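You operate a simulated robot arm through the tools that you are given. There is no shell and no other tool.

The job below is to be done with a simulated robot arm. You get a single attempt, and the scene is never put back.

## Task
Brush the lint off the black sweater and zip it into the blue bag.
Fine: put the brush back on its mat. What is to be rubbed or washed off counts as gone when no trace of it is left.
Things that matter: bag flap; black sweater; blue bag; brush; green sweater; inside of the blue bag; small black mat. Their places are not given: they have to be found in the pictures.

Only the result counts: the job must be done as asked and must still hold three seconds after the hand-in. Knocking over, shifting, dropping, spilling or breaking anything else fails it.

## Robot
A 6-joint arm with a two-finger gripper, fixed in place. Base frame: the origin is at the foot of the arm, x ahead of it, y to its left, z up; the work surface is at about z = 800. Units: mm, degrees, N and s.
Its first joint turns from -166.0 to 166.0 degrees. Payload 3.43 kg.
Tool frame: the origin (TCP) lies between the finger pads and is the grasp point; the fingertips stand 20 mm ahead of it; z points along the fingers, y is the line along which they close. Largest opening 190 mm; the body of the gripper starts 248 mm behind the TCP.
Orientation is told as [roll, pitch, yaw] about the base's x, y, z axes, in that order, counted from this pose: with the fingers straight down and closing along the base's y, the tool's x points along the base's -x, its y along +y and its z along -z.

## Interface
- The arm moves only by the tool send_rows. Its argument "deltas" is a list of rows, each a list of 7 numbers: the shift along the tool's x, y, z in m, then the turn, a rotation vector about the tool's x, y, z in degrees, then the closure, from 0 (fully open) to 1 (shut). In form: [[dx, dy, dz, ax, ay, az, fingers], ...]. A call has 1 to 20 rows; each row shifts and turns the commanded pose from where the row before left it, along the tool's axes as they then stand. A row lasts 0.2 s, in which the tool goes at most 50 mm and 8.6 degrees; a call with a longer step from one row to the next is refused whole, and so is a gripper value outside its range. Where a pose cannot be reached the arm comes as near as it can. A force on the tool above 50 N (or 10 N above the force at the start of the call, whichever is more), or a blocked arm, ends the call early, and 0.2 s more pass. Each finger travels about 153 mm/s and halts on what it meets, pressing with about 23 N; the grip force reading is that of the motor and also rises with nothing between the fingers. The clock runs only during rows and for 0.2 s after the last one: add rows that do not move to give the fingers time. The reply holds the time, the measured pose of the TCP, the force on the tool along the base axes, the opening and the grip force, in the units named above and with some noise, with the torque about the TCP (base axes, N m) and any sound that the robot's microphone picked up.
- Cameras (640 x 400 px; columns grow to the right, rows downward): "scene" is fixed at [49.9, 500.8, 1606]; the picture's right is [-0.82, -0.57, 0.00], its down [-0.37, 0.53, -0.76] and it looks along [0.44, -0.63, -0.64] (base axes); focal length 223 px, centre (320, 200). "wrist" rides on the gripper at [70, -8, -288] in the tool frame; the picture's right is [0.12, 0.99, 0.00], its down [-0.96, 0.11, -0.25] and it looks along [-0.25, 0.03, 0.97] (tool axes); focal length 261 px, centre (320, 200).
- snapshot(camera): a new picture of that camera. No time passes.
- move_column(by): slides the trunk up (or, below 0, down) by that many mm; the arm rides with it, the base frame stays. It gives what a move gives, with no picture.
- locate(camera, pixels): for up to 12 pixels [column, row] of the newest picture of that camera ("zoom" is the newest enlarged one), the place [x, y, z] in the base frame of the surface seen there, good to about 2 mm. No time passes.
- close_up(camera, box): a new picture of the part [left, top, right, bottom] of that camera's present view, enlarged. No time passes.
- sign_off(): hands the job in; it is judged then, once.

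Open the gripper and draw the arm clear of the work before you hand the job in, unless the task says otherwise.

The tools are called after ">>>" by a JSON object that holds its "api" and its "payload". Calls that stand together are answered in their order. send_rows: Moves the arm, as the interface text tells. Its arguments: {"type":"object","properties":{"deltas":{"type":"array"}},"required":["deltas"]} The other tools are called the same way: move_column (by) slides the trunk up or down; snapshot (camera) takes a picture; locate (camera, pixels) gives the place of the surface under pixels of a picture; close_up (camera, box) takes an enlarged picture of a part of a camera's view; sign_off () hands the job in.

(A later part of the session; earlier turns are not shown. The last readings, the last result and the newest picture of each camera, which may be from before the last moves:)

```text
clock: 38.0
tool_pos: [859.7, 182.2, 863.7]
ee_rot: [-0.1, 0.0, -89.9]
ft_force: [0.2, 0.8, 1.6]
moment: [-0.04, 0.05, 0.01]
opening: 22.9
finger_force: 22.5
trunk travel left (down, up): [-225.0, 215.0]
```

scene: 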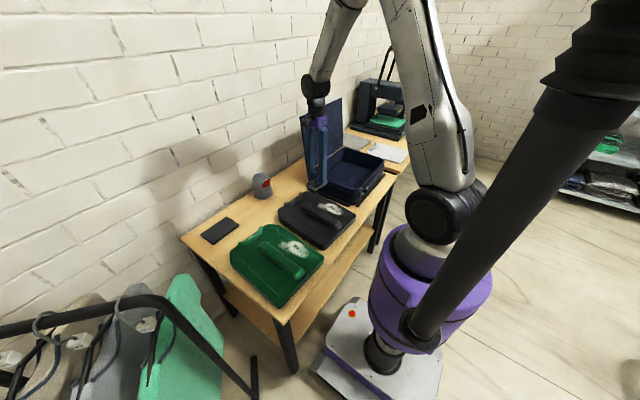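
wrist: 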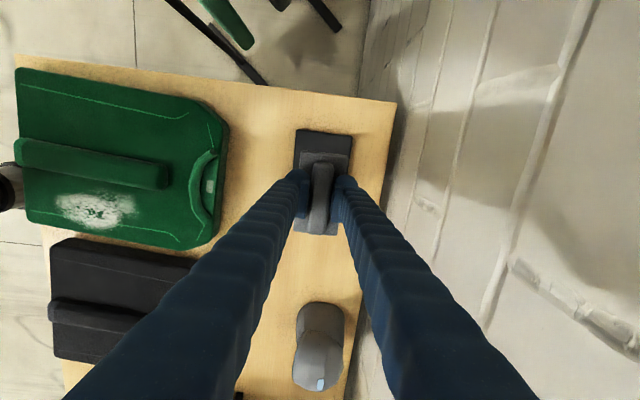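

Light contact (force turned positive, +1.6 N). I'll open the fingers and lift away.

>>> {"api": "send_rows", "payload": {"deltas": [[0, 0, 0, 0, 0, 0, 0.85], [0, 0, 0, 0, 0, 0, 0.7], [0, 0, 0, 0, 0, 0, 0.6], [0, 0, 0, 0, 0, 0, 0.6], [0, 0, -0.02, 0, 0, 0, 0.6], [0, 0, -0.04, 0, 0, 0, 0.6], [0, 0, -0.04, 0, 0, 0, 0.6], [0, 0, -0.04, 0, 0, 0, 0.6], [0, 0, -0.04, 0, 0, 0, 0.6], [0, 0, 0, 0, 0, 0, 0.6]]}}

>>> {"api": "close_up", "payload": {"camera": "scene", "box": [180, 190, 260, 250]}}

>>> {"api": "snapshot", "payload": {"camera": "wrist"}}

```text
clock: 40.2
tool_pos: [860.5, 183.0, 1042.1]
ee_rot: [0.0, 0.0, -89.9]
ft_force: [-0.8, -0.5, -0.6]
moment: [-0.01, -0.02, -0.02]
opening: 75.8
finger_force: 0.0
trunk travel left (down, up): [-225.0, 215.0]
```

```text
6.67 times, centred on (220, 220) of scene
```

zoom: 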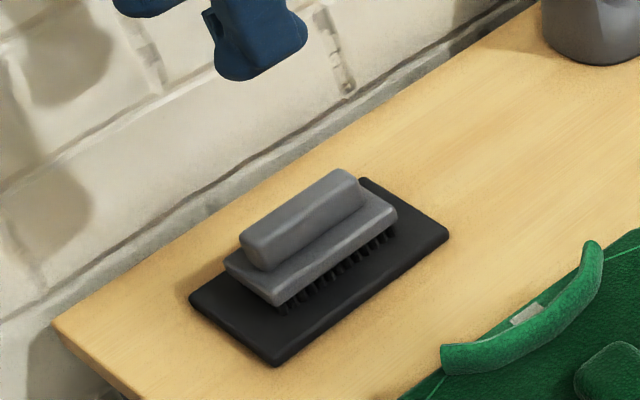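

```text
taken
```

wrist: 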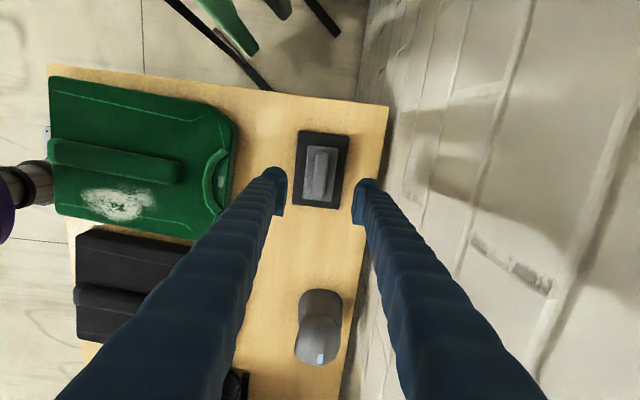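

The brush sits on its mat as before. Next I'll turn the tool to yaw ≈ -5° and move above the sweater's strip at (529, -141).

>>> {"api": "send_rows", "payload": {"deltas": [[0, 0, 0, 0, 0, -8.5, 0.6], [0, 0, 0, 0, 0, -8.5, 0.6], [0, 0, 0, 0, 0, -8.5, 0.6], [0, 0, 0, 0, 0, -8.5, 0.6], [0, 0, 0, 0, 0, -8.5, 0.6], [0, 0, 0, 0, 0, -8.5, 0.6], [0, 0, 0, 0, 0, -8.5, 0.6], [0, 0, 0, 0, 0, -8.5, 0.6], [0, 0, 0, 0, 0, -8.5, 0.6], [0, 0, 0, 0, 0, -8.5, 0.6], [0.03019, -0.0352, 0, 0, 0, 0, 0.6], [0.03019, -0.0352, 0, 0, 0, 0, 0.6], [0.03019, -0.0352, 0, 0, 0, 0, 0.6], [0.03019, -0.0352, 0, 0, 0, 0, 0.6], [0.03019, -0.0352, 0, 0, 0, 0, 0.6], [0.03019, -0.0352, 0, 0, 0, 0, 0.6], [0.03019, -0.0352, 0, 0, 0, 0, 0.6], [0.03019, -0.0352, 0, 0, 0, 0, 0.6], [0.03019, -0.0352, 0, 0, 0, 0, 0.6], [0.03019, -0.0352, 0, 0, 0, 0, 0.6]]}}

>>> {"api": "snapshot", "payload": {"camera": "wrist"}}

```text
clock: 44.4
tool_pos: [529.6, -142.8, 1043.7]
ee_rot: [-0.1, 0.0, -5.0]
ft_force: [-0.3, 0.3, 0.4]
moment: [0.0, -0.06, 0.02]
opening: 75.8
finger_force: 0.0
trunk travel left (down, up): [-225.0, 215.0]
```

```text
taken
```

wrist: 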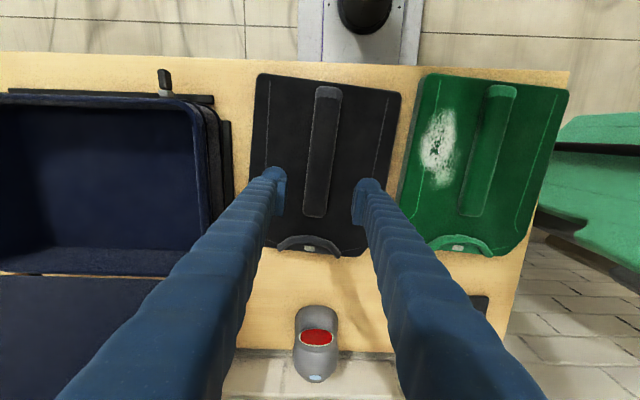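

The strip appears between the fingers (wrist ~320,150). I'll zoom to locate its edges and the sweater's outline.

>>> {"api": "close_up", "payload": {"camera": "wrist", "box": [230, 60, 430, 270]}}

```text
1.90 times, centred on (330, 165) of wrist
```

zoom: 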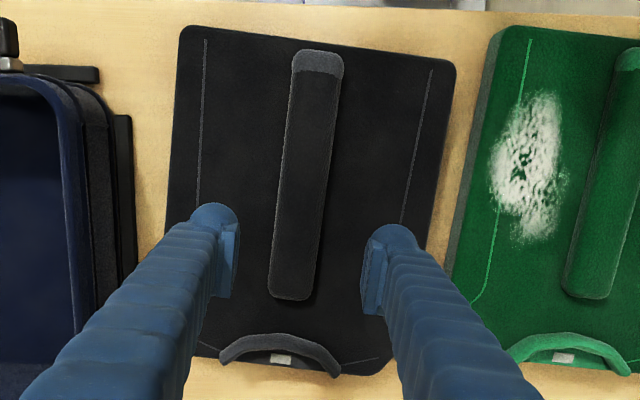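

>>> {"api": "locate", "payload": {"camera": "zoom", "pixels": [[288, 120], [333, 120], [276, 240], [322, 240], [278, 220], [325, 215], [300, 80], [293, 290], [270, 295], [312, 295], [335, 80], [294, 80]]}}

>>> {"api": "locate", "payload": {"camera": "zoom", "pixels": [[188, 30], [450, 68], [186, 33], [445, 72], [380, 370], [205, 350], [172, 200], [437, 150], [280, 340], [220, 355], [175, 170], [430, 190]]}}

```text
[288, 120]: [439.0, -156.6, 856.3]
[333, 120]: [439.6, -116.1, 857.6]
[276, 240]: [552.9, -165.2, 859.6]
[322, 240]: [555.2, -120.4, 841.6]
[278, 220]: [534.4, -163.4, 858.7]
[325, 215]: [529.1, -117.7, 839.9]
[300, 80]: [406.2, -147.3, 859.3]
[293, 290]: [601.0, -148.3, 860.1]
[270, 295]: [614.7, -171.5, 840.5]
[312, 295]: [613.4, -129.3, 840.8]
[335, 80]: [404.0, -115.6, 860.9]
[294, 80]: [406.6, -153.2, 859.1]
```

```text
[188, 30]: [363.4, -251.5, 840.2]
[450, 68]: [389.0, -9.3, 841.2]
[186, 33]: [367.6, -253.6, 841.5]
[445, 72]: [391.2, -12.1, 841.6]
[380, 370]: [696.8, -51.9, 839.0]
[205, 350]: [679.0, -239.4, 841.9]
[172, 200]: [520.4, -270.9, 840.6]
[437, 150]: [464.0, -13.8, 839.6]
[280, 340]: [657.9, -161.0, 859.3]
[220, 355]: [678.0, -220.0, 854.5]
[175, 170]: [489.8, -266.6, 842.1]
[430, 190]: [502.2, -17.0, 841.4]
```

The strip is ~39 mm wide, centred at y ≈ -143 for x = 529, top z ≈ 860, and the hand is centred over it. I'll lower to TCP z ≈ 863.5.

>>> {"api": "send_rows", "payload": {"deltas": [[0, 0, 0.04, 0, 0, 0, 0.6], [0, 0, 0.04, 0, 0, 0, 0.6], [0, 0, 0.04, 0, 0, 0, 0.6], [0, 0, 0.035, 0, 0, 0, 0.6], [0, 0, 0.015, 0, 0, 0, 0.6], [0, 0, 0.009, 0, 0, 0, 0.6], [0, 0, 0, 0, 0, 0, 0.6], [0, 0, 0, 0, 0, 0, 0.6]]}}

>>> {"api": "close_up", "payload": {"camera": "scene", "box": [270, 170, 370, 250]}}

```text
clock: 46.2
tool_pos: [529.5, -143.0, 865.4]
ee_rot: [0.0, 0.0, -4.9]
ft_force: [0.0, -0.5, -0.1]
moment: [0.03, -0.01, -0.02]
opening: 75.9
finger_force: 0.0
trunk travel left (down, up): [-225.0, 215.0]
```

```text
5.00 times, centred on (320, 210) of scene
```

zoom: 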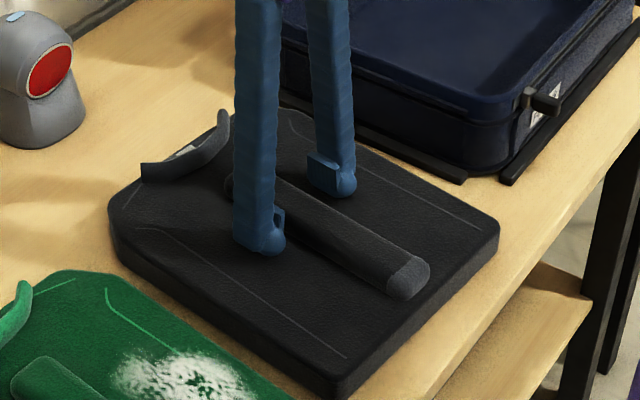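

The fingers straddle the strip just above the fabric. I'll go 2 mm lower and close.

>>> {"api": "send_rows", "payload": {"deltas": [[0, 0, 0.002, 0, 0, 0, 0.6], [0, 0, 0, 0, 0, 0, 0.7], [0, 0, 0, 0, 0, 0, 0.78], [0, 0, 0, 0, 0, 0, 0.9], [0, 0, 0, 0, 0, 0, 1.0], [0, 0, 0, 0, 0, 0, 1.0], [0, 0, 0, 0, 0, 0, 1.0]]}}

```text
clock: 47.8
tool_pos: [529.8, -142.1, 861.9]
ee_rot: [0.0, 0.0, -4.9]
ft_force: [-0.7, -2.6, 0.5]
moment: [0.0, 0.01, -0.19]
opening: 45.1
finger_force: 23.1
trunk travel left (down, up): [-225.0, 215.0]
```

Gripped at 45 mm opening with 23 N. I'll lift 30 mm gently and check that it hangs level.

>>> {"api": "send_rows", "payload": {"deltas": [[0, 0, -0.005, 0, 0, 0, 1.0], [0, 0, -0.01, 0, 0, 0, 1.0], [0, 0, -0.015, 0, 0, 0, 1.0], [0, 0, 0, 0, 0, 0, 1.0], [0, 0, 0, 0, 0, 0, 1.0]]}}

>>> {"api": "close_up", "payload": {"camera": "scene", "box": [260, 160, 380, 250]}}

```text
clock: 49.0
tool_pos: [528.3, -143.1, 892.2]
ee_rot: [0.1, 0.1, -4.9]
ft_force: [-0.4, -0.6, -4.3]
moment: [0.0, 0.04, 0.01]
opening: 45.2
finger_force: 23.0
trunk travel left (down, up): [-225.0, 215.0]
```

```text
4.44 times, centred on (320, 205) of scene
```

zoom: 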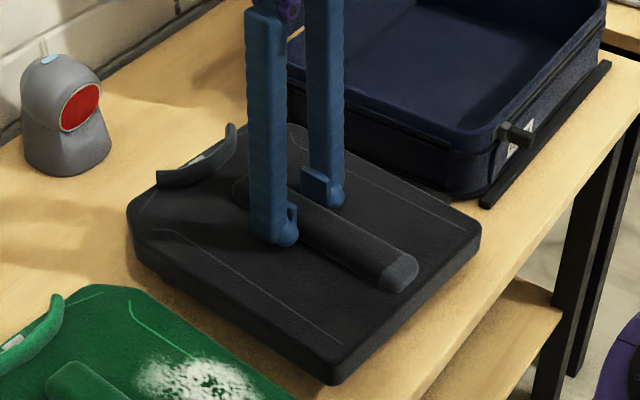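

It lifts level, weight ≈ 4 N. I'll raise it to z ≈ 1060, well above the bag rim (905), and zoom on the bag to measure the inside.

>>> {"api": "send_rows", "payload": {"deltas": [[0, 0, -0.03, 0, 0, 0, 1.0], [0, 0, -0.035, 0, 0, 0, 1.0], [0, 0, -0.035, 0, 0, 0, 1.0], [0, 0, -0.035, 0, 0, 0, 1.0], [0, 0, -0.035, 0, 0, 0, 1.0], [0, 0, 0, 0, 0, 0, 1.0], [0, 0, 0, 0, 0, 0, 1.0]]}}

>>> {"api": "close_up", "payload": {"camera": "scene", "box": [300, 130, 400, 210]}}

>>> {"api": "snapshot", "payload": {"camera": "wrist"}}

```text
clock: 50.6
tool_pos: [528.3, -143.4, 1062.2]
ee_rot: [-0.1, 0.0, -5.0]
ft_force: [0.3, -0.3, -4.5]
moment: [-0.03, 0.03, -0.01]
opening: 45.1
finger_force: 23.0
trunk travel left (down, up): [-225.0, 215.0]
```

```text
5.00 times, centred on (350, 170) of scene
```

zoom: 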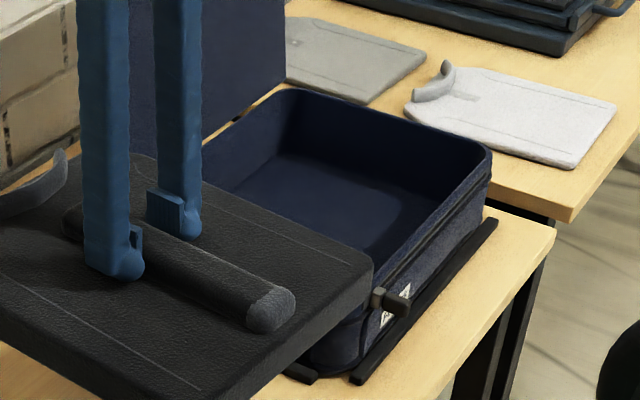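

```text
taken
```

wrist: 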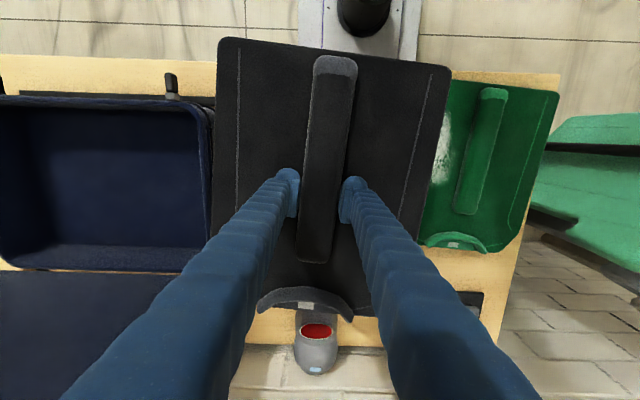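

I'll locate the bag's rim and inside floor points.

>>> {"api": "locate", "payload": {"camera": "zoom", "pixels": [[285, 92], [295, 90], [400, 121], [478, 148], [488, 158], [465, 180], [440, 208], [405, 247], [330, 200], [283, 155], [430, 192], [390, 175]]}}

>>> {"api": "locate", "payload": {"camera": "wrist", "pixels": [[50, 97], [100, 99], [180, 104], [203, 115], [210, 150], [204, 200], [197, 115], [198, 180], [185, 120], [190, 180], [120, 262], [100, 245]]}}

```text
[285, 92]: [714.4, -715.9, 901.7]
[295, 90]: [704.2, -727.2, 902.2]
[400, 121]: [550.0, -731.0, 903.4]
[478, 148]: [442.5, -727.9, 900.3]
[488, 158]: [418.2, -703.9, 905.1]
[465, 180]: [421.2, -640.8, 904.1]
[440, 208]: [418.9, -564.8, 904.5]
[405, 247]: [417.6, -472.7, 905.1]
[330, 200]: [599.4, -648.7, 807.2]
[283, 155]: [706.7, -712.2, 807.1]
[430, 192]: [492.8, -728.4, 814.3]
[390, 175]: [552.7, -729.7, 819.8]
```

```text
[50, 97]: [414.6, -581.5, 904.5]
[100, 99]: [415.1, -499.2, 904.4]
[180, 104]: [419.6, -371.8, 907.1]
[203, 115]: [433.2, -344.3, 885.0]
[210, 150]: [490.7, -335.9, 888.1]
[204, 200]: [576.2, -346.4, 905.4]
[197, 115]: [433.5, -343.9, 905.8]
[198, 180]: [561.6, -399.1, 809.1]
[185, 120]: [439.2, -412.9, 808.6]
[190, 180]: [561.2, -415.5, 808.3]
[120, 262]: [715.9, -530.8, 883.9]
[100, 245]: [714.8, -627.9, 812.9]
```

Bag inside: x ≈ 425–712, y ≈ -730…-350, floor 808; centre (568.5, -540). I'll turn the sweater -85° in place (to yaw -90°), smoothly.

>>> {"api": "send_rows", "payload": {"deltas": [[0, 0, 0, 0, 0, 4, 1.0], [0, 0, 0, 0, 0, 6, 1.0], [0, 0, 0, 0, 0, 7, 1.0], [0, 0, 0, 0, 0, 7, 1.0], [0, 0, 0, 0, 0, 7, 1.0], [0, 0, 0, 0, 0, 7, 1.0], [0, 0, 0, 0, 0, 7, 1.0], [0, 0, 0, 0, 0, 7, 1.0], [0, 0, 0, 0, 0, 7, 1.0], [0, 0, 0, 0, 0, 7, 1.0], [0, 0, 0, 0, 0, 7, 1.0], [0, 0, 0, 0, 0, 7, 1.0], [0, 0, 0, 0, 0, 5, 1.0], [0, 0, 0, 0, 0, 0, 1.0], [0, 0, 0, 0, 0, 0, 1.0]]}}

>>> {"api": "snapshot", "payload": {"camera": "wrist"}}

>>> {"api": "snapshot", "payload": {"camera": "scene"}}

```text
clock: 53.8
tool_pos: [528.6, -142.7, 1063.3]
ee_rot: [0.1, 0.0, -90.0]
ft_force: [-0.3, -0.4, -4.3]
moment: [0.0, -0.02, -0.03]
opening: 45.1
finger_force: 23.4
trunk travel left (down, up): [-225.0, 215.0]
```

```text
taken
```

wrist: 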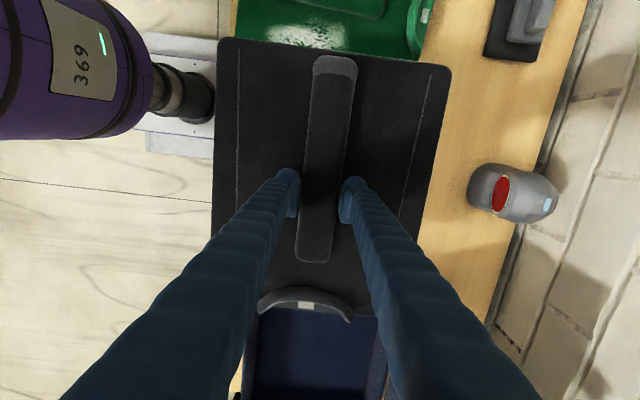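

```text
taken
```

scene: 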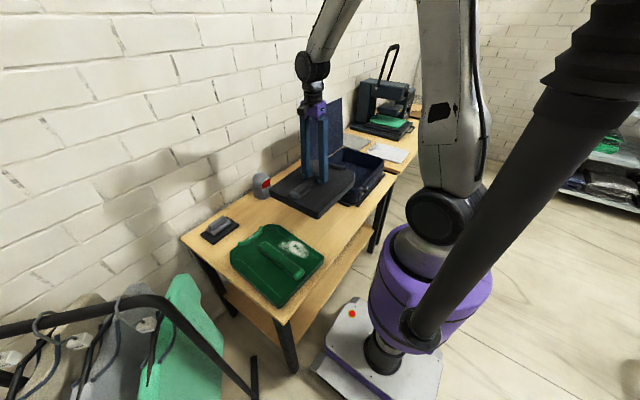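

The sweater is turned. I'll locate its edges in the wrist picture to know its exact offset from the tool.

>>> {"api": "locate", "payload": {"camera": "wrist", "pixels": [[228, 42], [446, 70], [216, 150], [438, 150], [214, 190], [340, 53], [428, 205], [270, 305], [350, 315], [300, 300], [320, 52], [222, 70]]}}

```text
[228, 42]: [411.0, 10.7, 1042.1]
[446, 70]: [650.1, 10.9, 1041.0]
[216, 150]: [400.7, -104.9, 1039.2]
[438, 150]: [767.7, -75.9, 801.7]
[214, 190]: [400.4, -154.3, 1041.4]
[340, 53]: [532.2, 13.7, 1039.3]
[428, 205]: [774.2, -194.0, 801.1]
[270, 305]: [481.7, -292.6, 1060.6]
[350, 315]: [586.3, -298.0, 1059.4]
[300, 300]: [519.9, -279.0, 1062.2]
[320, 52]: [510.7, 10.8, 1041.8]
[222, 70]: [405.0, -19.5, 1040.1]
```

The sweater spans x 400–655, y -300…+13, so it is centred on the tool. I'll carry it at z ≈ 1062 to over the bag centre (568.5, -540).

>>> {"api": "send_rows", "payload": {"deltas": [[-0.02, 0.002, 0, 0, 0, 0, 1.0], [-0.035, 0.0035, 0, 0, 0, 0, 1.0], [-0.04, 0.004, 0, 0, 0, 0, 1.0], [-0.04, 0.004, 0, 0, 0, 0, 1.0], [-0.04, 0.004, 0, 0, 0, 0, 1.0], [-0.04, 0.004, 0, 0, 0, 0, 1.0], [-0.04, 0.004, 0, 0, 0, 0, 1.0], [-0.04, 0.004, 0, 0, 0, 0, 1.0], [-0.04, 0.004, 0, 0, 0, 0, 1.0], [-0.035, 0.0035, 0, 0, 0, 0, 1.0], [-0.027, 0.0027, 0, 0, 0, 0, 1.0], [0, 0, 0, 0, 0, 0, 1.0], [0, 0, 0, 0, 0, 0, 1.0]]}}

>>> {"api": "snapshot", "payload": {"camera": "wrist"}}

>>> {"api": "close_up", "payload": {"camera": "scene", "box": [290, 90, 420, 210]}}

```text
clock: 56.6
tool_pos: [571.4, -539.0, 1063.2]
ee_rot: [-0.1, -0.1, -89.9]
ft_force: [-0.2, 0.5, -4.3]
moment: [-0.02, 0.04, 0.0]
opening: 45.4
finger_force: 23.1
trunk travel left (down, up): [-225.0, 215.0]
```

```text
taken
```

wrist: 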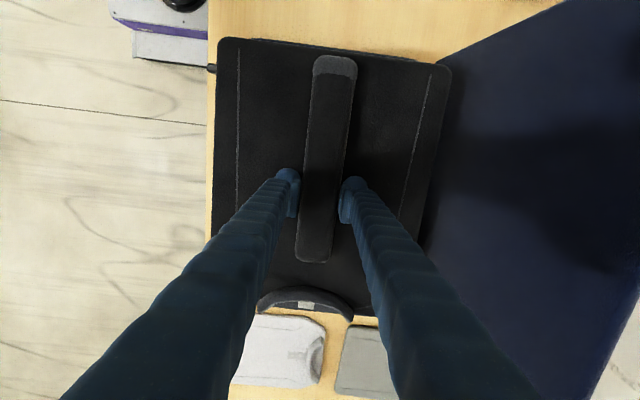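

```text
3.33 times, centred on (355, 150) of scene
```

zoom: 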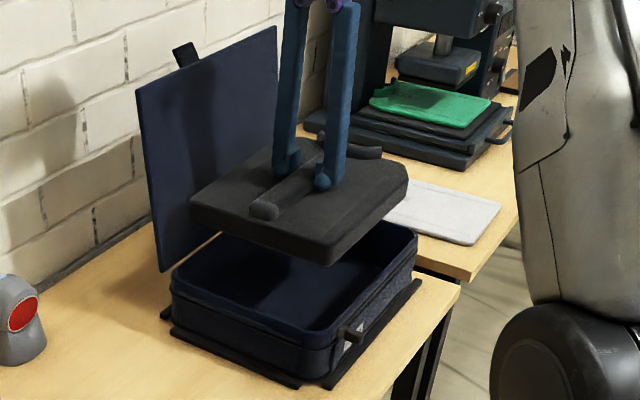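

It hovers above the bag opening. I'll lower to z ≈ 985 (bottom still ~20 mm above the rim) and check alignment.

>>> {"api": "send_rows", "payload": {"deltas": [[0, 0, 0.025, 0, 0, 0, 1.0], [0, 0, 0.03, 0, 0, 0, 1.0], [0, 0, 0.02, 0, 0, 0, 1.0], [0, 0, 0, 0, 0, 0, 1.0], [0, 0, 0, 0, 0, 0, 1.0]]}}

>>> {"api": "snapshot", "payload": {"camera": "wrist"}}

>>> {"api": "close_up", "payload": {"camera": "scene", "box": [300, 120, 400, 200]}}

```text
clock: 57.8
tool_pos: [571.1, -539.7, 988.5]
ee_rot: [-0.1, -0.1, -89.8]
ft_force: [0.5, 0.1, -3.8]
moment: [-0.01, 0.0, 0.01]
opening: 45.0
finger_force: 23.1
trunk travel left (down, up): [-225.0, 215.0]
```

```text
taken
```

wrist: 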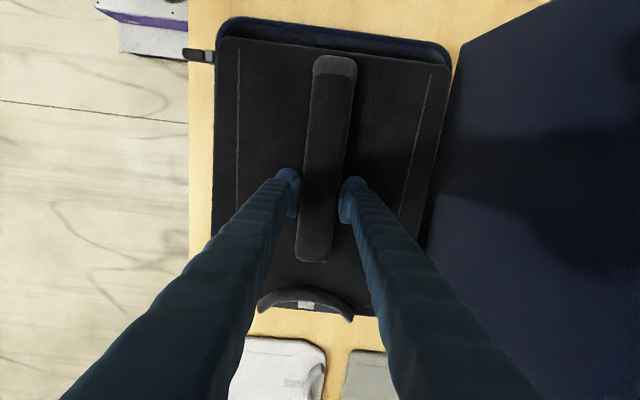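

```text
5.00 times, centred on (350, 160) of scene
```

zoom: 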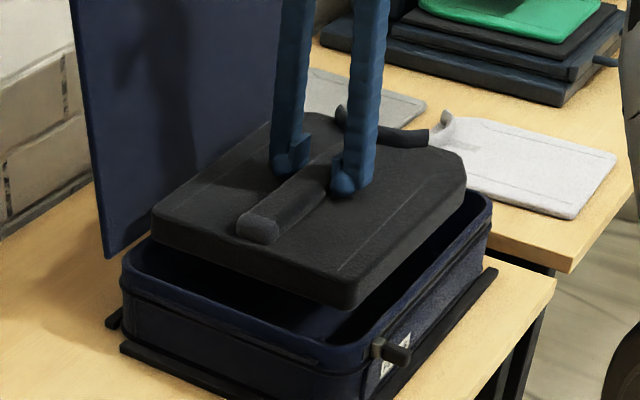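

I'll compare sweater edges with the visible bag rim edges numerically.

>>> {"api": "locate", "payload": {"camera": "wrist", "pixels": [[226, 44], [216, 150], [214, 190], [447, 72], [440, 95], [436, 130], [221, 30], [230, 20], [448, 48], [340, 33], [340, 54], [451, 60]]}}

>>> {"api": "locate", "payload": {"camera": "zoom", "pixels": [[350, 285], [160, 215], [465, 165], [390, 250], [375, 340], [410, 285], [440, 255], [140, 255], [485, 205], [350, 345], [250, 295], [300, 325]]}}

```text
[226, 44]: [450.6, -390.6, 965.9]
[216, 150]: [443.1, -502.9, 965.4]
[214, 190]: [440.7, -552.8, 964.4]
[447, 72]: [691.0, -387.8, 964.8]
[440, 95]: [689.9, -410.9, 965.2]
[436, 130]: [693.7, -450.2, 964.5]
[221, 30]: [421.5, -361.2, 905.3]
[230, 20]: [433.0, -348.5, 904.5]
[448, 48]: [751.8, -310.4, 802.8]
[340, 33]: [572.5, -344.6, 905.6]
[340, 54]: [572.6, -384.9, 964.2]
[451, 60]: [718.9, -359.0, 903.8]
```

```text
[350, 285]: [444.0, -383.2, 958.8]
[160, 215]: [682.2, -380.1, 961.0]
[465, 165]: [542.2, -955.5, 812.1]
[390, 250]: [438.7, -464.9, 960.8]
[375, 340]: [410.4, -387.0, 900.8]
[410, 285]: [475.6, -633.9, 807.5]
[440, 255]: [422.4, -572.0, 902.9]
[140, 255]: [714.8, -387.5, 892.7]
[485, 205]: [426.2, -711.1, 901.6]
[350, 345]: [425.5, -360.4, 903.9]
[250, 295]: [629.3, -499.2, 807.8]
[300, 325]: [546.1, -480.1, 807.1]
```

Margins are ~16 mm in x and ~30 mm in y on both sides. I'll lower into the bag to z ≈ 885, then slowly to the floor.

>>> {"api": "send_rows", "payload": {"deltas": [[0, 0, 0.02, 0, 0, 0, 1.0], [0, 0, 0.02, 0, 0, 0, 1.0], [0, 0, 0.02, 0, 0, 0, 1.0], [0, 0, 0.02, 0, 0, 0, 1.0], [0, 0, 0.015, 0, 0, 0, 1.0], [0, 0, 0.008, 0, 0, 0, 1.0], [0, 0, 0, 0, 0, 0, 1.0], [0, 0, 0, 0, 0, 0, 1.0]]}}

>>> {"api": "close_up", "payload": {"camera": "scene", "box": [300, 120, 400, 200]}}

```text
clock: 59.6
tool_pos: [570.7, -538.7, 884.2]
ee_rot: [-0.2, 0.0, -89.9]
ft_force: [-0.3, 0.6, -4.4]
moment: [0.04, 0.0, 0.01]
opening: 45.3
finger_force: 23.2
trunk travel left (down, up): [-225.0, 215.0]
```

```text
5.00 times, centred on (350, 160) of scene
```

zoom: 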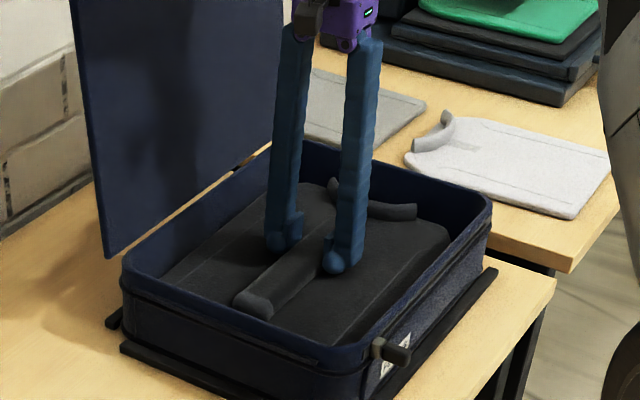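

The sweater is entering cleanly with no contact force. I'll lower the last ~15 mm in small steps.

>>> {"api": "send_rows", "payload": {"deltas": [[0, 0, 0.004, 0, 0, 0, 1.0], [0, 0, 0.004, 0, 0, 0, 1.0], [0, 0, 0.002, 0, 0, 0, 1.0], [0, 0, 0.001, 0, 0, 0, 1.0], [0, 0, 0, 0, 0, 0, 1.0]]}}

>>> {"api": "send_rows", "payload": {"deltas": [[0, 0, 0.001, 0, 0, 0, 1.0], [0, 0, 0.001, 0, 0, 0, 1.0], [0, 0, 0, 0, 0, 0, 1.0]]}}

```text
clock: 60.8
tool_pos: [570.7, -539.0, 873.5]
ee_rot: [-0.1, 0.1, -89.9]
ft_force: [0.4, -0.3, -5.0]
moment: [-0.02, 0.0, 0.01]
opening: 45.1
finger_force: 23.2
trunk travel left (down, up): [-225.0, 215.0]
```

```text
clock: 61.6
tool_pos: [569.9, -539.5, 871.0]
ee_rot: [-0.1, 0.0, -89.9]
ft_force: [-0.1, 0.2, -3.0]
moment: [-0.08, -0.07, 0.01]
opening: 45.0
finger_force: 22.9
trunk travel left (down, up): [-225.0, 215.0]
```

The load is beginning to transfer (-3.0 N). A millimetre or so further.

>>> {"api": "send_rows", "payload": {"deltas": [[0, 0, 0.001, 0, 0, 0, 1.0], [0, 0, 0, 0, 0, 0, 1.0]]}}

```text
clock: 62.2
tool_pos: [570.6, -539.0, 872.0]
ee_rot: [0.0, 0.0, -89.9]
ft_force: [-0.4, 0.8, 4.8]
moment: [0.04, 0.05, -0.03]
opening: 45.5
finger_force: 23.7
trunk travel left (down, up): [-225.0, 215.0]
```

It rests on the bag floor (+4.8 N). I'll open the fingers to ~76 mm and rise straight up.

>>> {"api": "send_rows", "payload": {"deltas": [[0, 0, 0, 0, 0, 0, 0.75], [0, 0, 0, 0, 0, 0, 0.65], [0, 0, 0, 0, 0, 0, 0.6], [0, 0, 0, 0, 0, 0, 0.6], [0, 0, -0.02, 0, 0, 0, 0.6], [0, 0, -0.04, 0, 0, 0, 0.6], [0, 0, -0.045, 0, 0, 0, 0.6], [0, 0, -0.045, 0, 0, 0, 0.6], [0, 0, -0.045, 0, 0, 0, 0.6], [0, 0, -0.045, 0, 0, 0, 0.6], [0, 0, -0.045, 0, 0, 0, 0.6], [0, 0, -0.045, 0, 0, 0, 0.6], [0, 0, 0, 0, 0, 0, 0.6]]}}

>>> {"api": "snapshot", "payload": {"camera": "wrist"}}

>>> {"api": "close_up", "payload": {"camera": "scene", "box": [290, 90, 410, 210]}}

```text
clock: 65.0
tool_pos: [570.0, -538.9, 1203.0]
ee_rot: [-0.1, -0.1, -89.9]
ft_force: [0.2, 0.2, 0.8]
moment: [-0.07, 0.04, 0.03]
opening: 76.0
finger_force: 0.1
trunk travel left (down, up): [-225.0, 215.0]
```

```text
taken
```

wrist: 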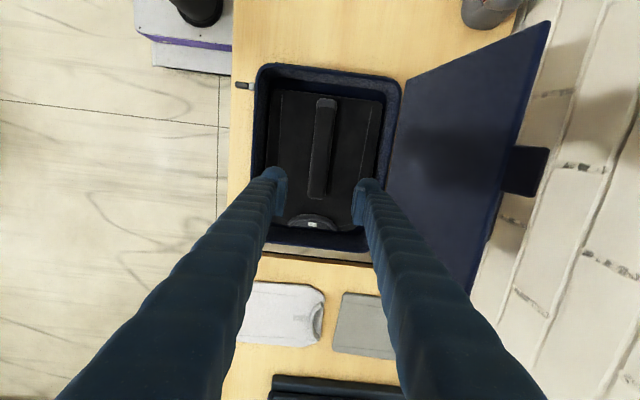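

```text
3.33 times, centred on (350, 150) of scene
```

zoom: 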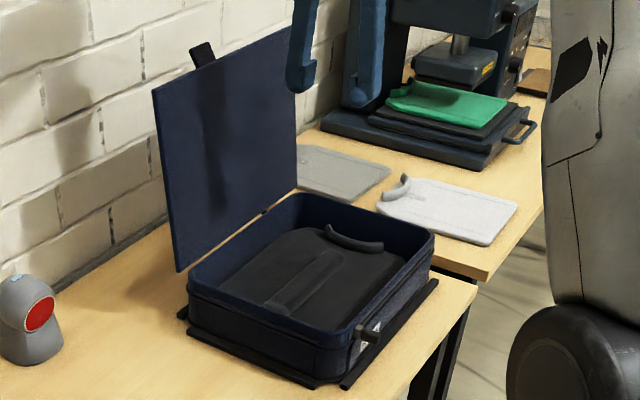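

The sweater is fully inside the bag. Next the flap: its tab is at wrist (525,170). I'll locate the flap edges and the tab.

>>> {"api": "locate", "payload": {"camera": "wrist", "pixels": [[545, 28], [512, 165], [530, 150], [530, 190], [545, 150], [543, 190], [470, 285], [508, 190], [395, 200], [405, 100], [450, 150], [505, 172]]}}

>>> {"api": "locate", "payload": {"camera": "zoom", "pixels": [[155, 92], [285, 32], [200, 50], [205, 62], [212, 60], [195, 48], [180, 265], [265, 210], [230, 150], [175, 180], [270, 100], [210, 45]]}}

```text
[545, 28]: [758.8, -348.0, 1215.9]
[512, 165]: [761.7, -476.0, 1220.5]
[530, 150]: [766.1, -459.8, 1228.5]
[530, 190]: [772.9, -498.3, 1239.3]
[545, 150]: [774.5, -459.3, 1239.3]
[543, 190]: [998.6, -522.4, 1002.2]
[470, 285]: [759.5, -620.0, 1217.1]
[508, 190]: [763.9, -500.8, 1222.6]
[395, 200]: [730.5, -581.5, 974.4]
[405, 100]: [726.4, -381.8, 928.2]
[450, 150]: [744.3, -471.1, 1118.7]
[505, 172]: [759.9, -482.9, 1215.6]
```

```text
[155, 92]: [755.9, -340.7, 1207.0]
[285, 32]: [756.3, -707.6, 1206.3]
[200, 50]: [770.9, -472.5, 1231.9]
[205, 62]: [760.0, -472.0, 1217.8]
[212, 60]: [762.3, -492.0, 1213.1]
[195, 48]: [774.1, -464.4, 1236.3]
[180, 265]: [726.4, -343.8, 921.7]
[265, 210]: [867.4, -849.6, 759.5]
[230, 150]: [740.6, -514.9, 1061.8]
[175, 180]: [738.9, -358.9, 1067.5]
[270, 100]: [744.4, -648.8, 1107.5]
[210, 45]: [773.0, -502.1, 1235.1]
```

The tab is at (760–775, -460…-500, 1216–1240) and the flap leans back to x ≈ 758 at its top. I'll close the fingers, rise to z ≈ 1310, and go over behind the flap at (815, -405), beside the tab.

>>> {"api": "send_rows", "payload": {"deltas": [[0, 0, -0.035, 0, 0, 0, 0.8], [0, 0, -0.035, 0, 0, 0, 1.0], [0, 0, -0.04, 0, 0, 0, 1.0], [0.02233, 0.041, 0, 0, 0, 0, 1.0], [0.02233, 0.041, 0, 0, 0, 0, 1.0], [0.02233, 0.041, 0, 0, 0, 0, 1.0], [0.02233, 0.041, 0, 0, 0, 0, 1.0], [0.02233, 0.041, 0, 0, 0, 0, 1.0], [0.02233, 0.041, 0, 0, 0, 0, 1.0], [0, 0, 0, 0, 0, 0, 1.0], [0, 0, 0, 0, 0, 0, 1.0]]}}

>>> {"api": "snapshot", "payload": {"camera": "wrist"}}

>>> {"api": "snapshot", "payload": {"camera": "scene"}}

```text
clock: 67.4
tool_pos: [816.9, -403.7, 1307.2]
ee_rot: [-0.2, 0.0, -89.9]
ft_force: [0.7, 0.1, -0.7]
moment: [0.05, 0.18, -0.03]
opening: 0.1
finger_force: 23.0
trunk travel left (down, up): [-225.0, 215.0]
```

```text
taken
```

wrist: 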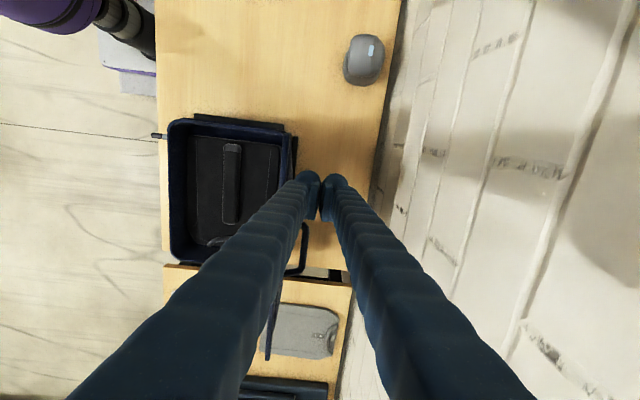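

```text
taken
```

scene: 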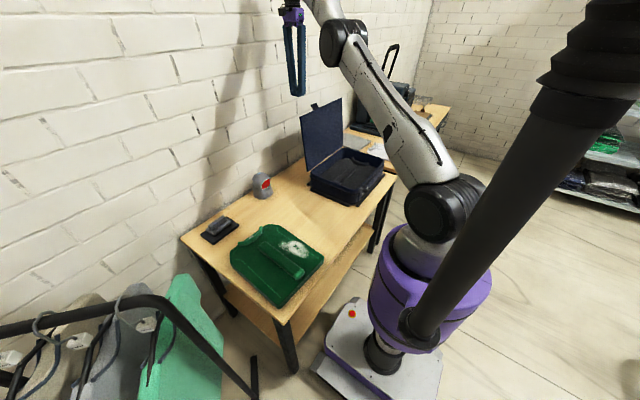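

The arm reached behind the flap. There is a bracket-like shape near wrist (303,250) behind the bag; I'll look closer before going down.

>>> {"api": "close_up", "payload": {"camera": "wrist", "box": [230, 100, 370, 380]}}

>>> {"api": "close_up", "payload": {"camera": "wrist", "box": [260, 200, 350, 370]}}

>>> {"api": "locate", "payload": {"camera": "wrist", "pixels": [[304, 235], [304, 255], [300, 270], [290, 272], [290, 150], [287, 130], [268, 345], [278, 290], [305, 225], [320, 240], [298, 140], [294, 165]]}}

```text
1.43 times, centred on (300, 240) of wrist
```

zoom: 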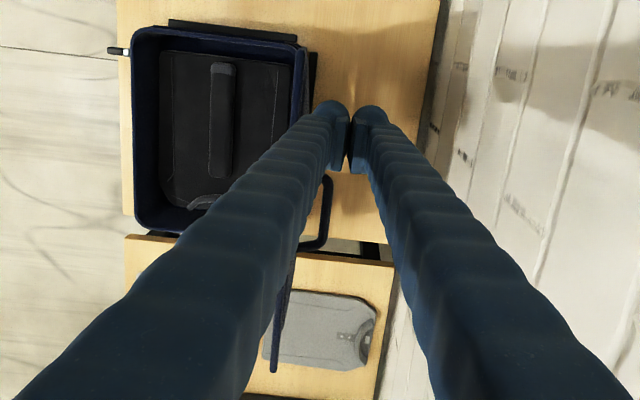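

```text
2.35 times, centred on (305, 285) of wrist
```

zoom: 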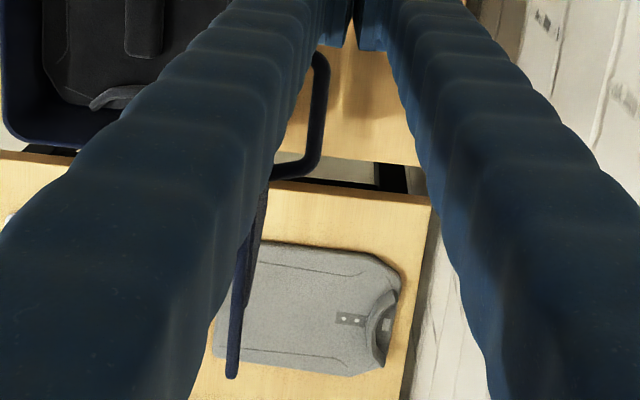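

```text
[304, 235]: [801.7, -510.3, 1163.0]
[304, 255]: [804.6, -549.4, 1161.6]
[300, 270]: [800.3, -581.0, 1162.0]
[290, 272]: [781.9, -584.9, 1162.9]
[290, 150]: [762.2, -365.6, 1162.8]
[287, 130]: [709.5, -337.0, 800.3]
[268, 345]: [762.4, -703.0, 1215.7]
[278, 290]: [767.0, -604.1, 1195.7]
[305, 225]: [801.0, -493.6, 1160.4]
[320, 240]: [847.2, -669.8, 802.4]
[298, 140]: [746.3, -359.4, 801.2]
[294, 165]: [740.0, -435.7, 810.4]
```

It's a carry handle on the flap's outer face (x up to 803, y -490…-590, z ≈ 1162); my fingers at y ≈ -405 clear it. I'll descend behind the flap to z ≈ 1165.

>>> {"api": "send_rows", "payload": {"deltas": [[0, 0, 0.035, 0, 0, 0, 1.0], [0, 0, 0.035, 0, 0, 0, 1.0], [0, 0, 0.035, 0, 0, 0, 1.0], [0, 0, 0.035, 0, 0, 0, 1.0], [0, 0, 0, 0, 0, 0, 1.0], [0, 0, 0, 0, 0, 0, 1.0]]}}

>>> {"api": "snapshot", "payload": {"camera": "wrist"}}

>>> {"api": "close_up", "payload": {"camera": "scene", "box": [270, 60, 400, 200]}}

```text
clock: 68.8
tool_pos: [816.5, -405.6, 1170.4]
ee_rot: [-0.1, 0.1, -89.8]
ft_force: [-0.2, 0.0, -0.4]
moment: [0.0, -0.01, 0.02]
opening: 0.1
finger_force: 23.1
trunk travel left (down, up): [-225.0, 215.0]
```

```text
taken
```

wrist: 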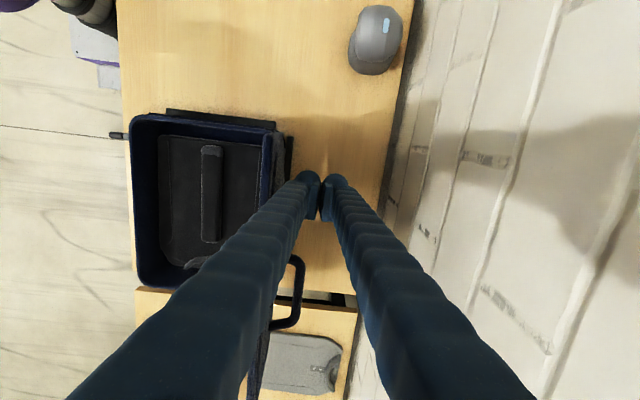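

```text
2.86 times, centred on (335, 130) of scene
```

zoom: 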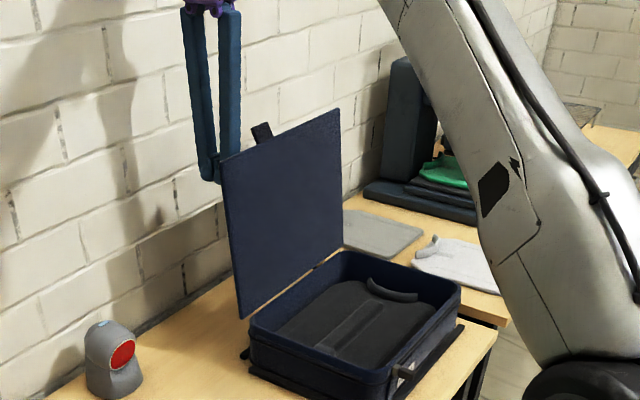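

The fingers are behind the flap. I'll push gently forward (-x) 80 mm and watch the force.

>>> {"api": "send_rows", "payload": {"deltas": [[0, -0.012, 0, 0, 0, 0, 1.0], [0, -0.012, 0, 0, 0, 0, 1.0], [0, -0.012, 0, 0, 0, 0, 1.0], [0, -0.012, 0, 0, 0, 0, 1.0], [0, -0.012, 0, 0, 0, 0, 1.0], [0, -0.01, 0, 0, 0, 0, 1.0], [0, -0.01, 0, 0, 0, 0, 1.0], [0, 0, 0, 0, 0, 0, 1.0]]}}

>>> {"api": "close_up", "payload": {"camera": "scene", "box": [270, 60, 400, 200]}}

```text
clock: 70.6
tool_pos: [736.7, -404.4, 1169.7]
ee_rot: [-0.1, -0.1, -89.9]
ft_force: [0.2, 0.8, -0.7]
moment: [0.01, 0.03, 0.06]
opening: 0.3
finger_force: 23.3
trunk travel left (down, up): [-225.0, 215.0]
```

```text
2.86 times, centred on (335, 130) of scene
```

zoom: 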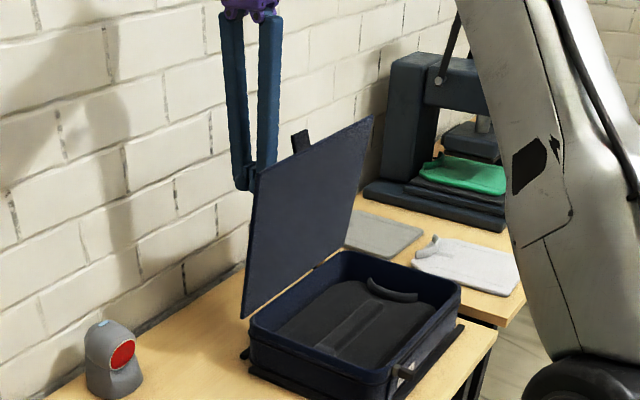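

The flap follows and has just passed vertical with almost no force. I'll continue along an arc (to about 60°), then look.

>>> {"api": "send_rows", "payload": {"deltas": [[0, -0.0157, 0.0026, 0, 0, 0, 1.0], [0, -0.0157, 0.0026, 0, 0, 0, 1.0], [0, -0.0157, 0.0026, 0, 0, 0, 1.0], [0, -0.0196, 0.0074, 0, 0, 0, 1.0], [0, -0.0196, 0.0074, 0, 0, 0, 1.0], [0, -0.0196, 0.0073, 0, 0, 0, 1.0], [0, 0, 0, 0, 0, 0, 1.0]]}}

>>> {"api": "close_up", "payload": {"camera": "scene", "box": [270, 60, 400, 200]}}

```text
clock: 72.2
tool_pos: [630.2, -405.4, 1140.5]
ee_rot: [-0.2, 0.0, -89.9]
ft_force: [0.5, 0.9, -0.5]
moment: [0.05, 0.03, 0.01]
opening: 0.2
finger_force: 22.9
trunk travel left (down, up): [-225.0, 215.0]
```

```text
2.86 times, centred on (335, 130) of scene
```

zoom: 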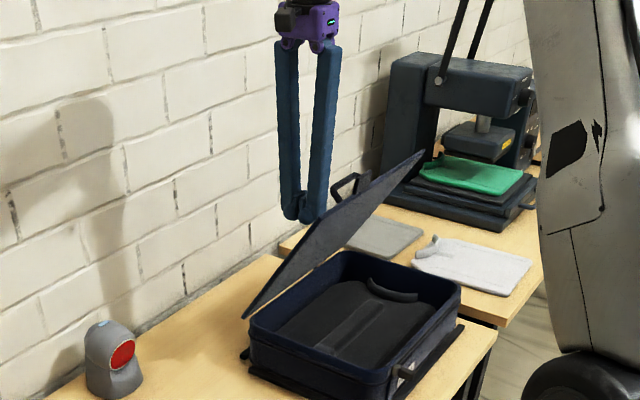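

The flap is now around 45° and ahead of the fingers. I'll wait a second to see whether it falls on its own.

>>> {"api": "send_rows", "payload": {"deltas": [[0, 0, 0, 0, 0, 0, 1.0], [0, 0, 0, 0, 0, 0, 1.0], [0, 0, 0, 0, 0, 0, 1.0], [0, 0, 0, 0, 0, 0, 1.0], [0, 0, 0, 0, 0, 0, 1.0]]}}

>>> {"api": "close_up", "payload": {"camera": "scene", "box": [270, 60, 400, 200]}}

```text
clock: 73.4
tool_pos: [631.3, -406.4, 1140.9]
ee_rot: [0.0, 0.0, -89.9]
ft_force: [0.4, 0.0, 0.7]
moment: [-0.02, 0.01, -0.01]
opening: 0.1
finger_force: 22.7
trunk travel left (down, up): [-225.0, 215.0]
```

```text
2.86 times, centred on (335, 130) of scene
```

zoom: 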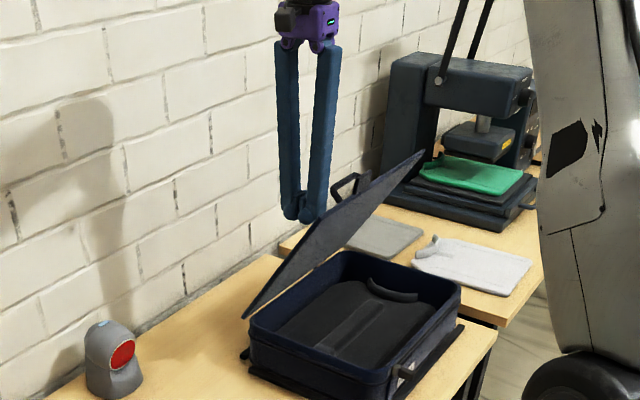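

The hinge holds the flap where it is left. I'll keep pushing along the arc down to about 15°.

>>> {"api": "send_rows", "payload": {"deltas": [[0, -0.017, 0.0121, 0, 0, 0, 1.0], [0, -0.017, 0.0121, 0, 0, 0, 1.0], [0, -0.017, 0.0122, 0, 0, 0, 1.0], [0, -0.0133, 0.0161, 0, 0, 0, 1.0], [0, -0.0133, 0.0162, 0, 0, 0, 1.0], [0, -0.0132, 0.0162, 0, 0, 0, 1.0], [0, -0.0087, 0.019, 0, 0, 0, 1.0], [0, -0.0087, 0.019, 0, 0, 0, 1.0], [0, -0.0086, 0.019, 0, 0, 0, 1.0], [0, 0, 0, 0, 0, 0, 1.0]]}}

>>> {"api": "close_up", "payload": {"camera": "scene", "box": [270, 60, 400, 200]}}

```text
clock: 75.6
tool_pos: [513.6, -404.6, 999.3]
ee_rot: [-0.1, 0.0, -89.8]
ft_force: [-0.1, -0.6, -0.1]
moment: [0.03, -0.05, -0.01]
opening: 0.0
finger_force: 23.7
trunk travel left (down, up): [-225.0, 215.0]
```

```text
2.86 times, centred on (335, 130) of scene
```

zoom: 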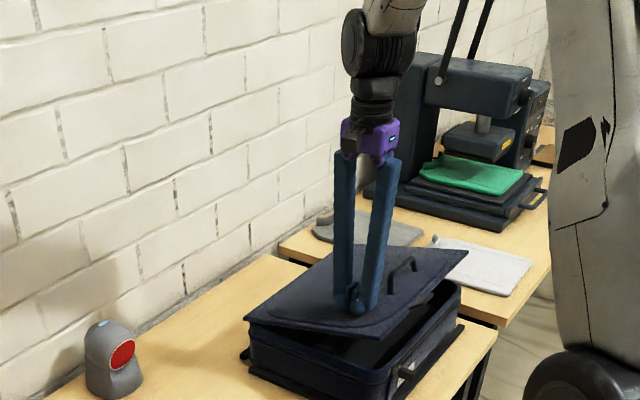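

The flap is nearly shut (~15°). I'll press it down further in small steps, watching the force.

>>> {"api": "send_rows", "payload": {"deltas": [[0, -0.004, 0.018, 0, 0, 0, 1.0], [0, -0.003, 0.018, 0, 0, 0, 1.0], [0, -0.002, 0.014, 0, 0, 0, 1.0], [0, 0, 0.005, 0, 0, 0, 1.0], [0, 0, 0, 0, 0, 0, 1.0]]}}

>>> {"api": "close_up", "payload": {"camera": "scene", "box": [290, 110, 400, 210]}}

```text
clock: 76.8
tool_pos: [503.4, -405.8, 947.6]
ee_rot: [0.1, -0.1, -90.0]
ft_force: [2.1, 3.2, 15.5]
moment: [0.08, -0.09, -0.01]
opening: 5.8
finger_force: 23.2
trunk travel left (down, up): [-225.0, 215.0]
```

```text
4.00 times, centred on (345, 160) of scene
```

zoom: 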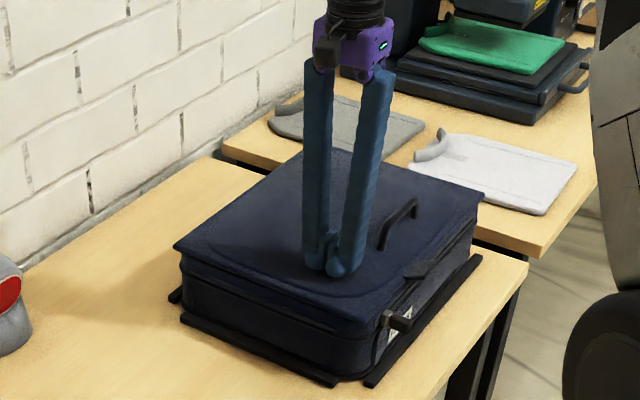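

Force is 15 N; the flap looks closed. I'll locate points on the lid to check that it lies flat.

>>> {"api": "locate", "payload": {"camera": "zoom", "pixels": [[185, 245], [360, 315], [470, 195], [290, 165], [250, 250], [370, 300], [400, 210], [420, 268], [405, 275], [395, 322], [402, 325], [385, 318]]}}

>>> {"api": "close_up", "payload": {"camera": "scene", "box": [340, 150, 400, 210]}}

>>> {"api": "snapshot", "payload": {"camera": "wrist"}}

```text
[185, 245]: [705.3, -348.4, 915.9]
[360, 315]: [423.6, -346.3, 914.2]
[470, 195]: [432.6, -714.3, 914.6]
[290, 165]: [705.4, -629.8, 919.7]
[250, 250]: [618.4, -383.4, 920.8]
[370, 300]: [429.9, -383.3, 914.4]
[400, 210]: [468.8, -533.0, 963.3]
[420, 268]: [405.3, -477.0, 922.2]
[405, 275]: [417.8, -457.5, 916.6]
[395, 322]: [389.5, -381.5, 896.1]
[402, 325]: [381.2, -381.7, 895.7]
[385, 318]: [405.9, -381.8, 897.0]
```

```text
6.67 times, centred on (370, 180) of scene
```

zoom: 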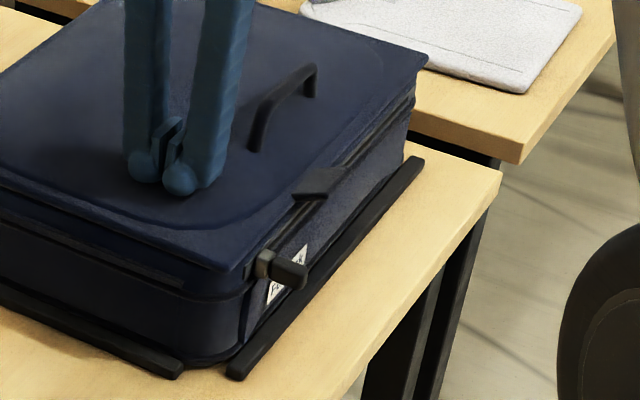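

```text
taken
```

wrist: 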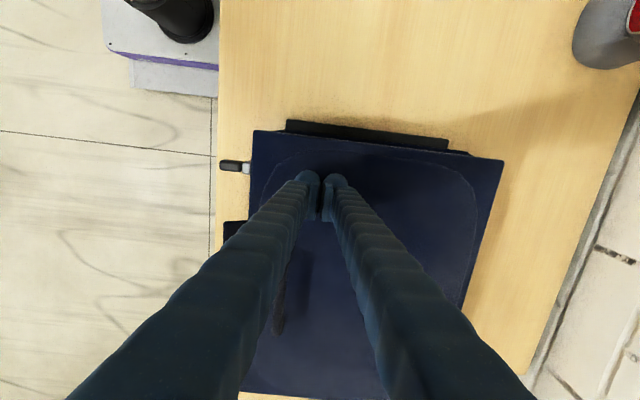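

The lid lies flat (z ≈ 915–920). Now I'll look closely at the zip puller, the white label under it and the tab at the front.

>>> {"api": "close_up", "payload": {"camera": "scene", "box": [355, 180, 385, 205]}}

>>> {"api": "close_up", "payload": {"camera": "scene", "box": [365, 150, 395, 185]}}

>>> {"api": "locate", "payload": {"camera": "scene", "pixels": [[361.5, 189.5], [364, 190.5], [367.5, 192.5], [366, 192], [366.0, 182.0], [368.5, 180.5], [372.5, 176.5], [371.0, 180.5], [366.5, 179.0], [369.5, 176.5], [378.0, 170.0], [382.5, 163.5]]}}

```text
16.00 times, centred on (370, 192) of scene
```

zoom: 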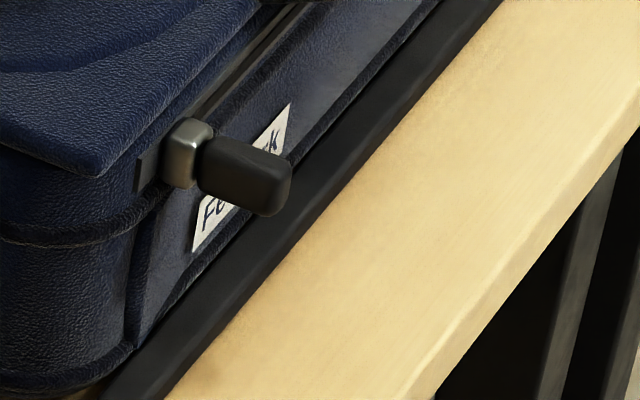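

```text
11.43 times, centred on (380, 168) of scene
```

zoom: 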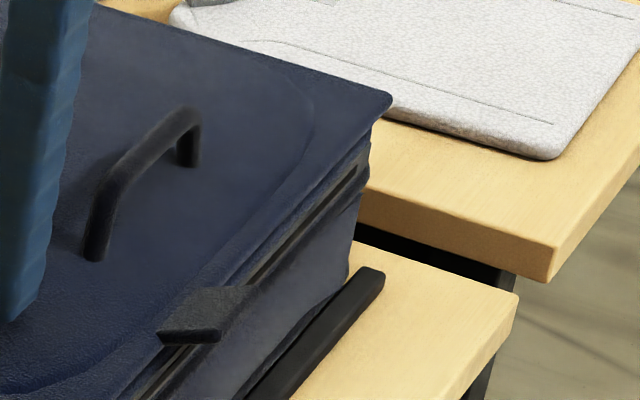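

```text
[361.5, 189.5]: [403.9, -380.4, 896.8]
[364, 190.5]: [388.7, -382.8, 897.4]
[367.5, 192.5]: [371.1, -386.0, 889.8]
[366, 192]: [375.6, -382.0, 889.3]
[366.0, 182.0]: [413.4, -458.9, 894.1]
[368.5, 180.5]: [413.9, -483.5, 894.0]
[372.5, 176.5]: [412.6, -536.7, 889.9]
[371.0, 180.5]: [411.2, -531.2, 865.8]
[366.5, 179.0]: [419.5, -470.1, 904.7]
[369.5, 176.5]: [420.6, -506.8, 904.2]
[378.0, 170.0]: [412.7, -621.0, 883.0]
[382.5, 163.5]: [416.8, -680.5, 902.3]
```

I'll locate the tab corners precisely in this zoom, since the fingers must pass it while pulling the zip.

>>> {"api": "locate", "payload": {"camera": "zoom", "pixels": [[205, 310], [165, 335], [192, 292], [245, 290], [215, 335], [222, 325], [185, 338], [235, 300], [330, 190], [280, 255], [150, 385], [365, 160]]}}

>>> {"api": "locate", "payload": {"camera": "wrist", "pixels": [[235, 222], [225, 230], [240, 228], [222, 166], [230, 166], [240, 166], [247, 168], [235, 162], [235, 171], [255, 135], [250, 200], [247, 390]]}}

```text
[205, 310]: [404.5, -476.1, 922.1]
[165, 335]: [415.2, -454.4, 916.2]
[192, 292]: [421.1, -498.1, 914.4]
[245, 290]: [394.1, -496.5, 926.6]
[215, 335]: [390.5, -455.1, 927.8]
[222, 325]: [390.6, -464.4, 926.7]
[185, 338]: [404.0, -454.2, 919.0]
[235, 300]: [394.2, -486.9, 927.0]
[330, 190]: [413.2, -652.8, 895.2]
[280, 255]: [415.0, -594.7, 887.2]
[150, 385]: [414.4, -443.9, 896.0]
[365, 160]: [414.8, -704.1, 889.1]
```

```text
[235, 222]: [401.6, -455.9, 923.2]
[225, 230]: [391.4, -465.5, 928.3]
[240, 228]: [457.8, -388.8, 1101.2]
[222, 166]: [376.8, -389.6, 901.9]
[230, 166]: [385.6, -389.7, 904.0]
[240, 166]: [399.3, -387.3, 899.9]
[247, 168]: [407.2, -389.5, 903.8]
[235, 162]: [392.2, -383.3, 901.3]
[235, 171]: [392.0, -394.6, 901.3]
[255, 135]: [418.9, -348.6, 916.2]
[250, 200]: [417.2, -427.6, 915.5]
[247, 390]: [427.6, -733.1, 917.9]
```

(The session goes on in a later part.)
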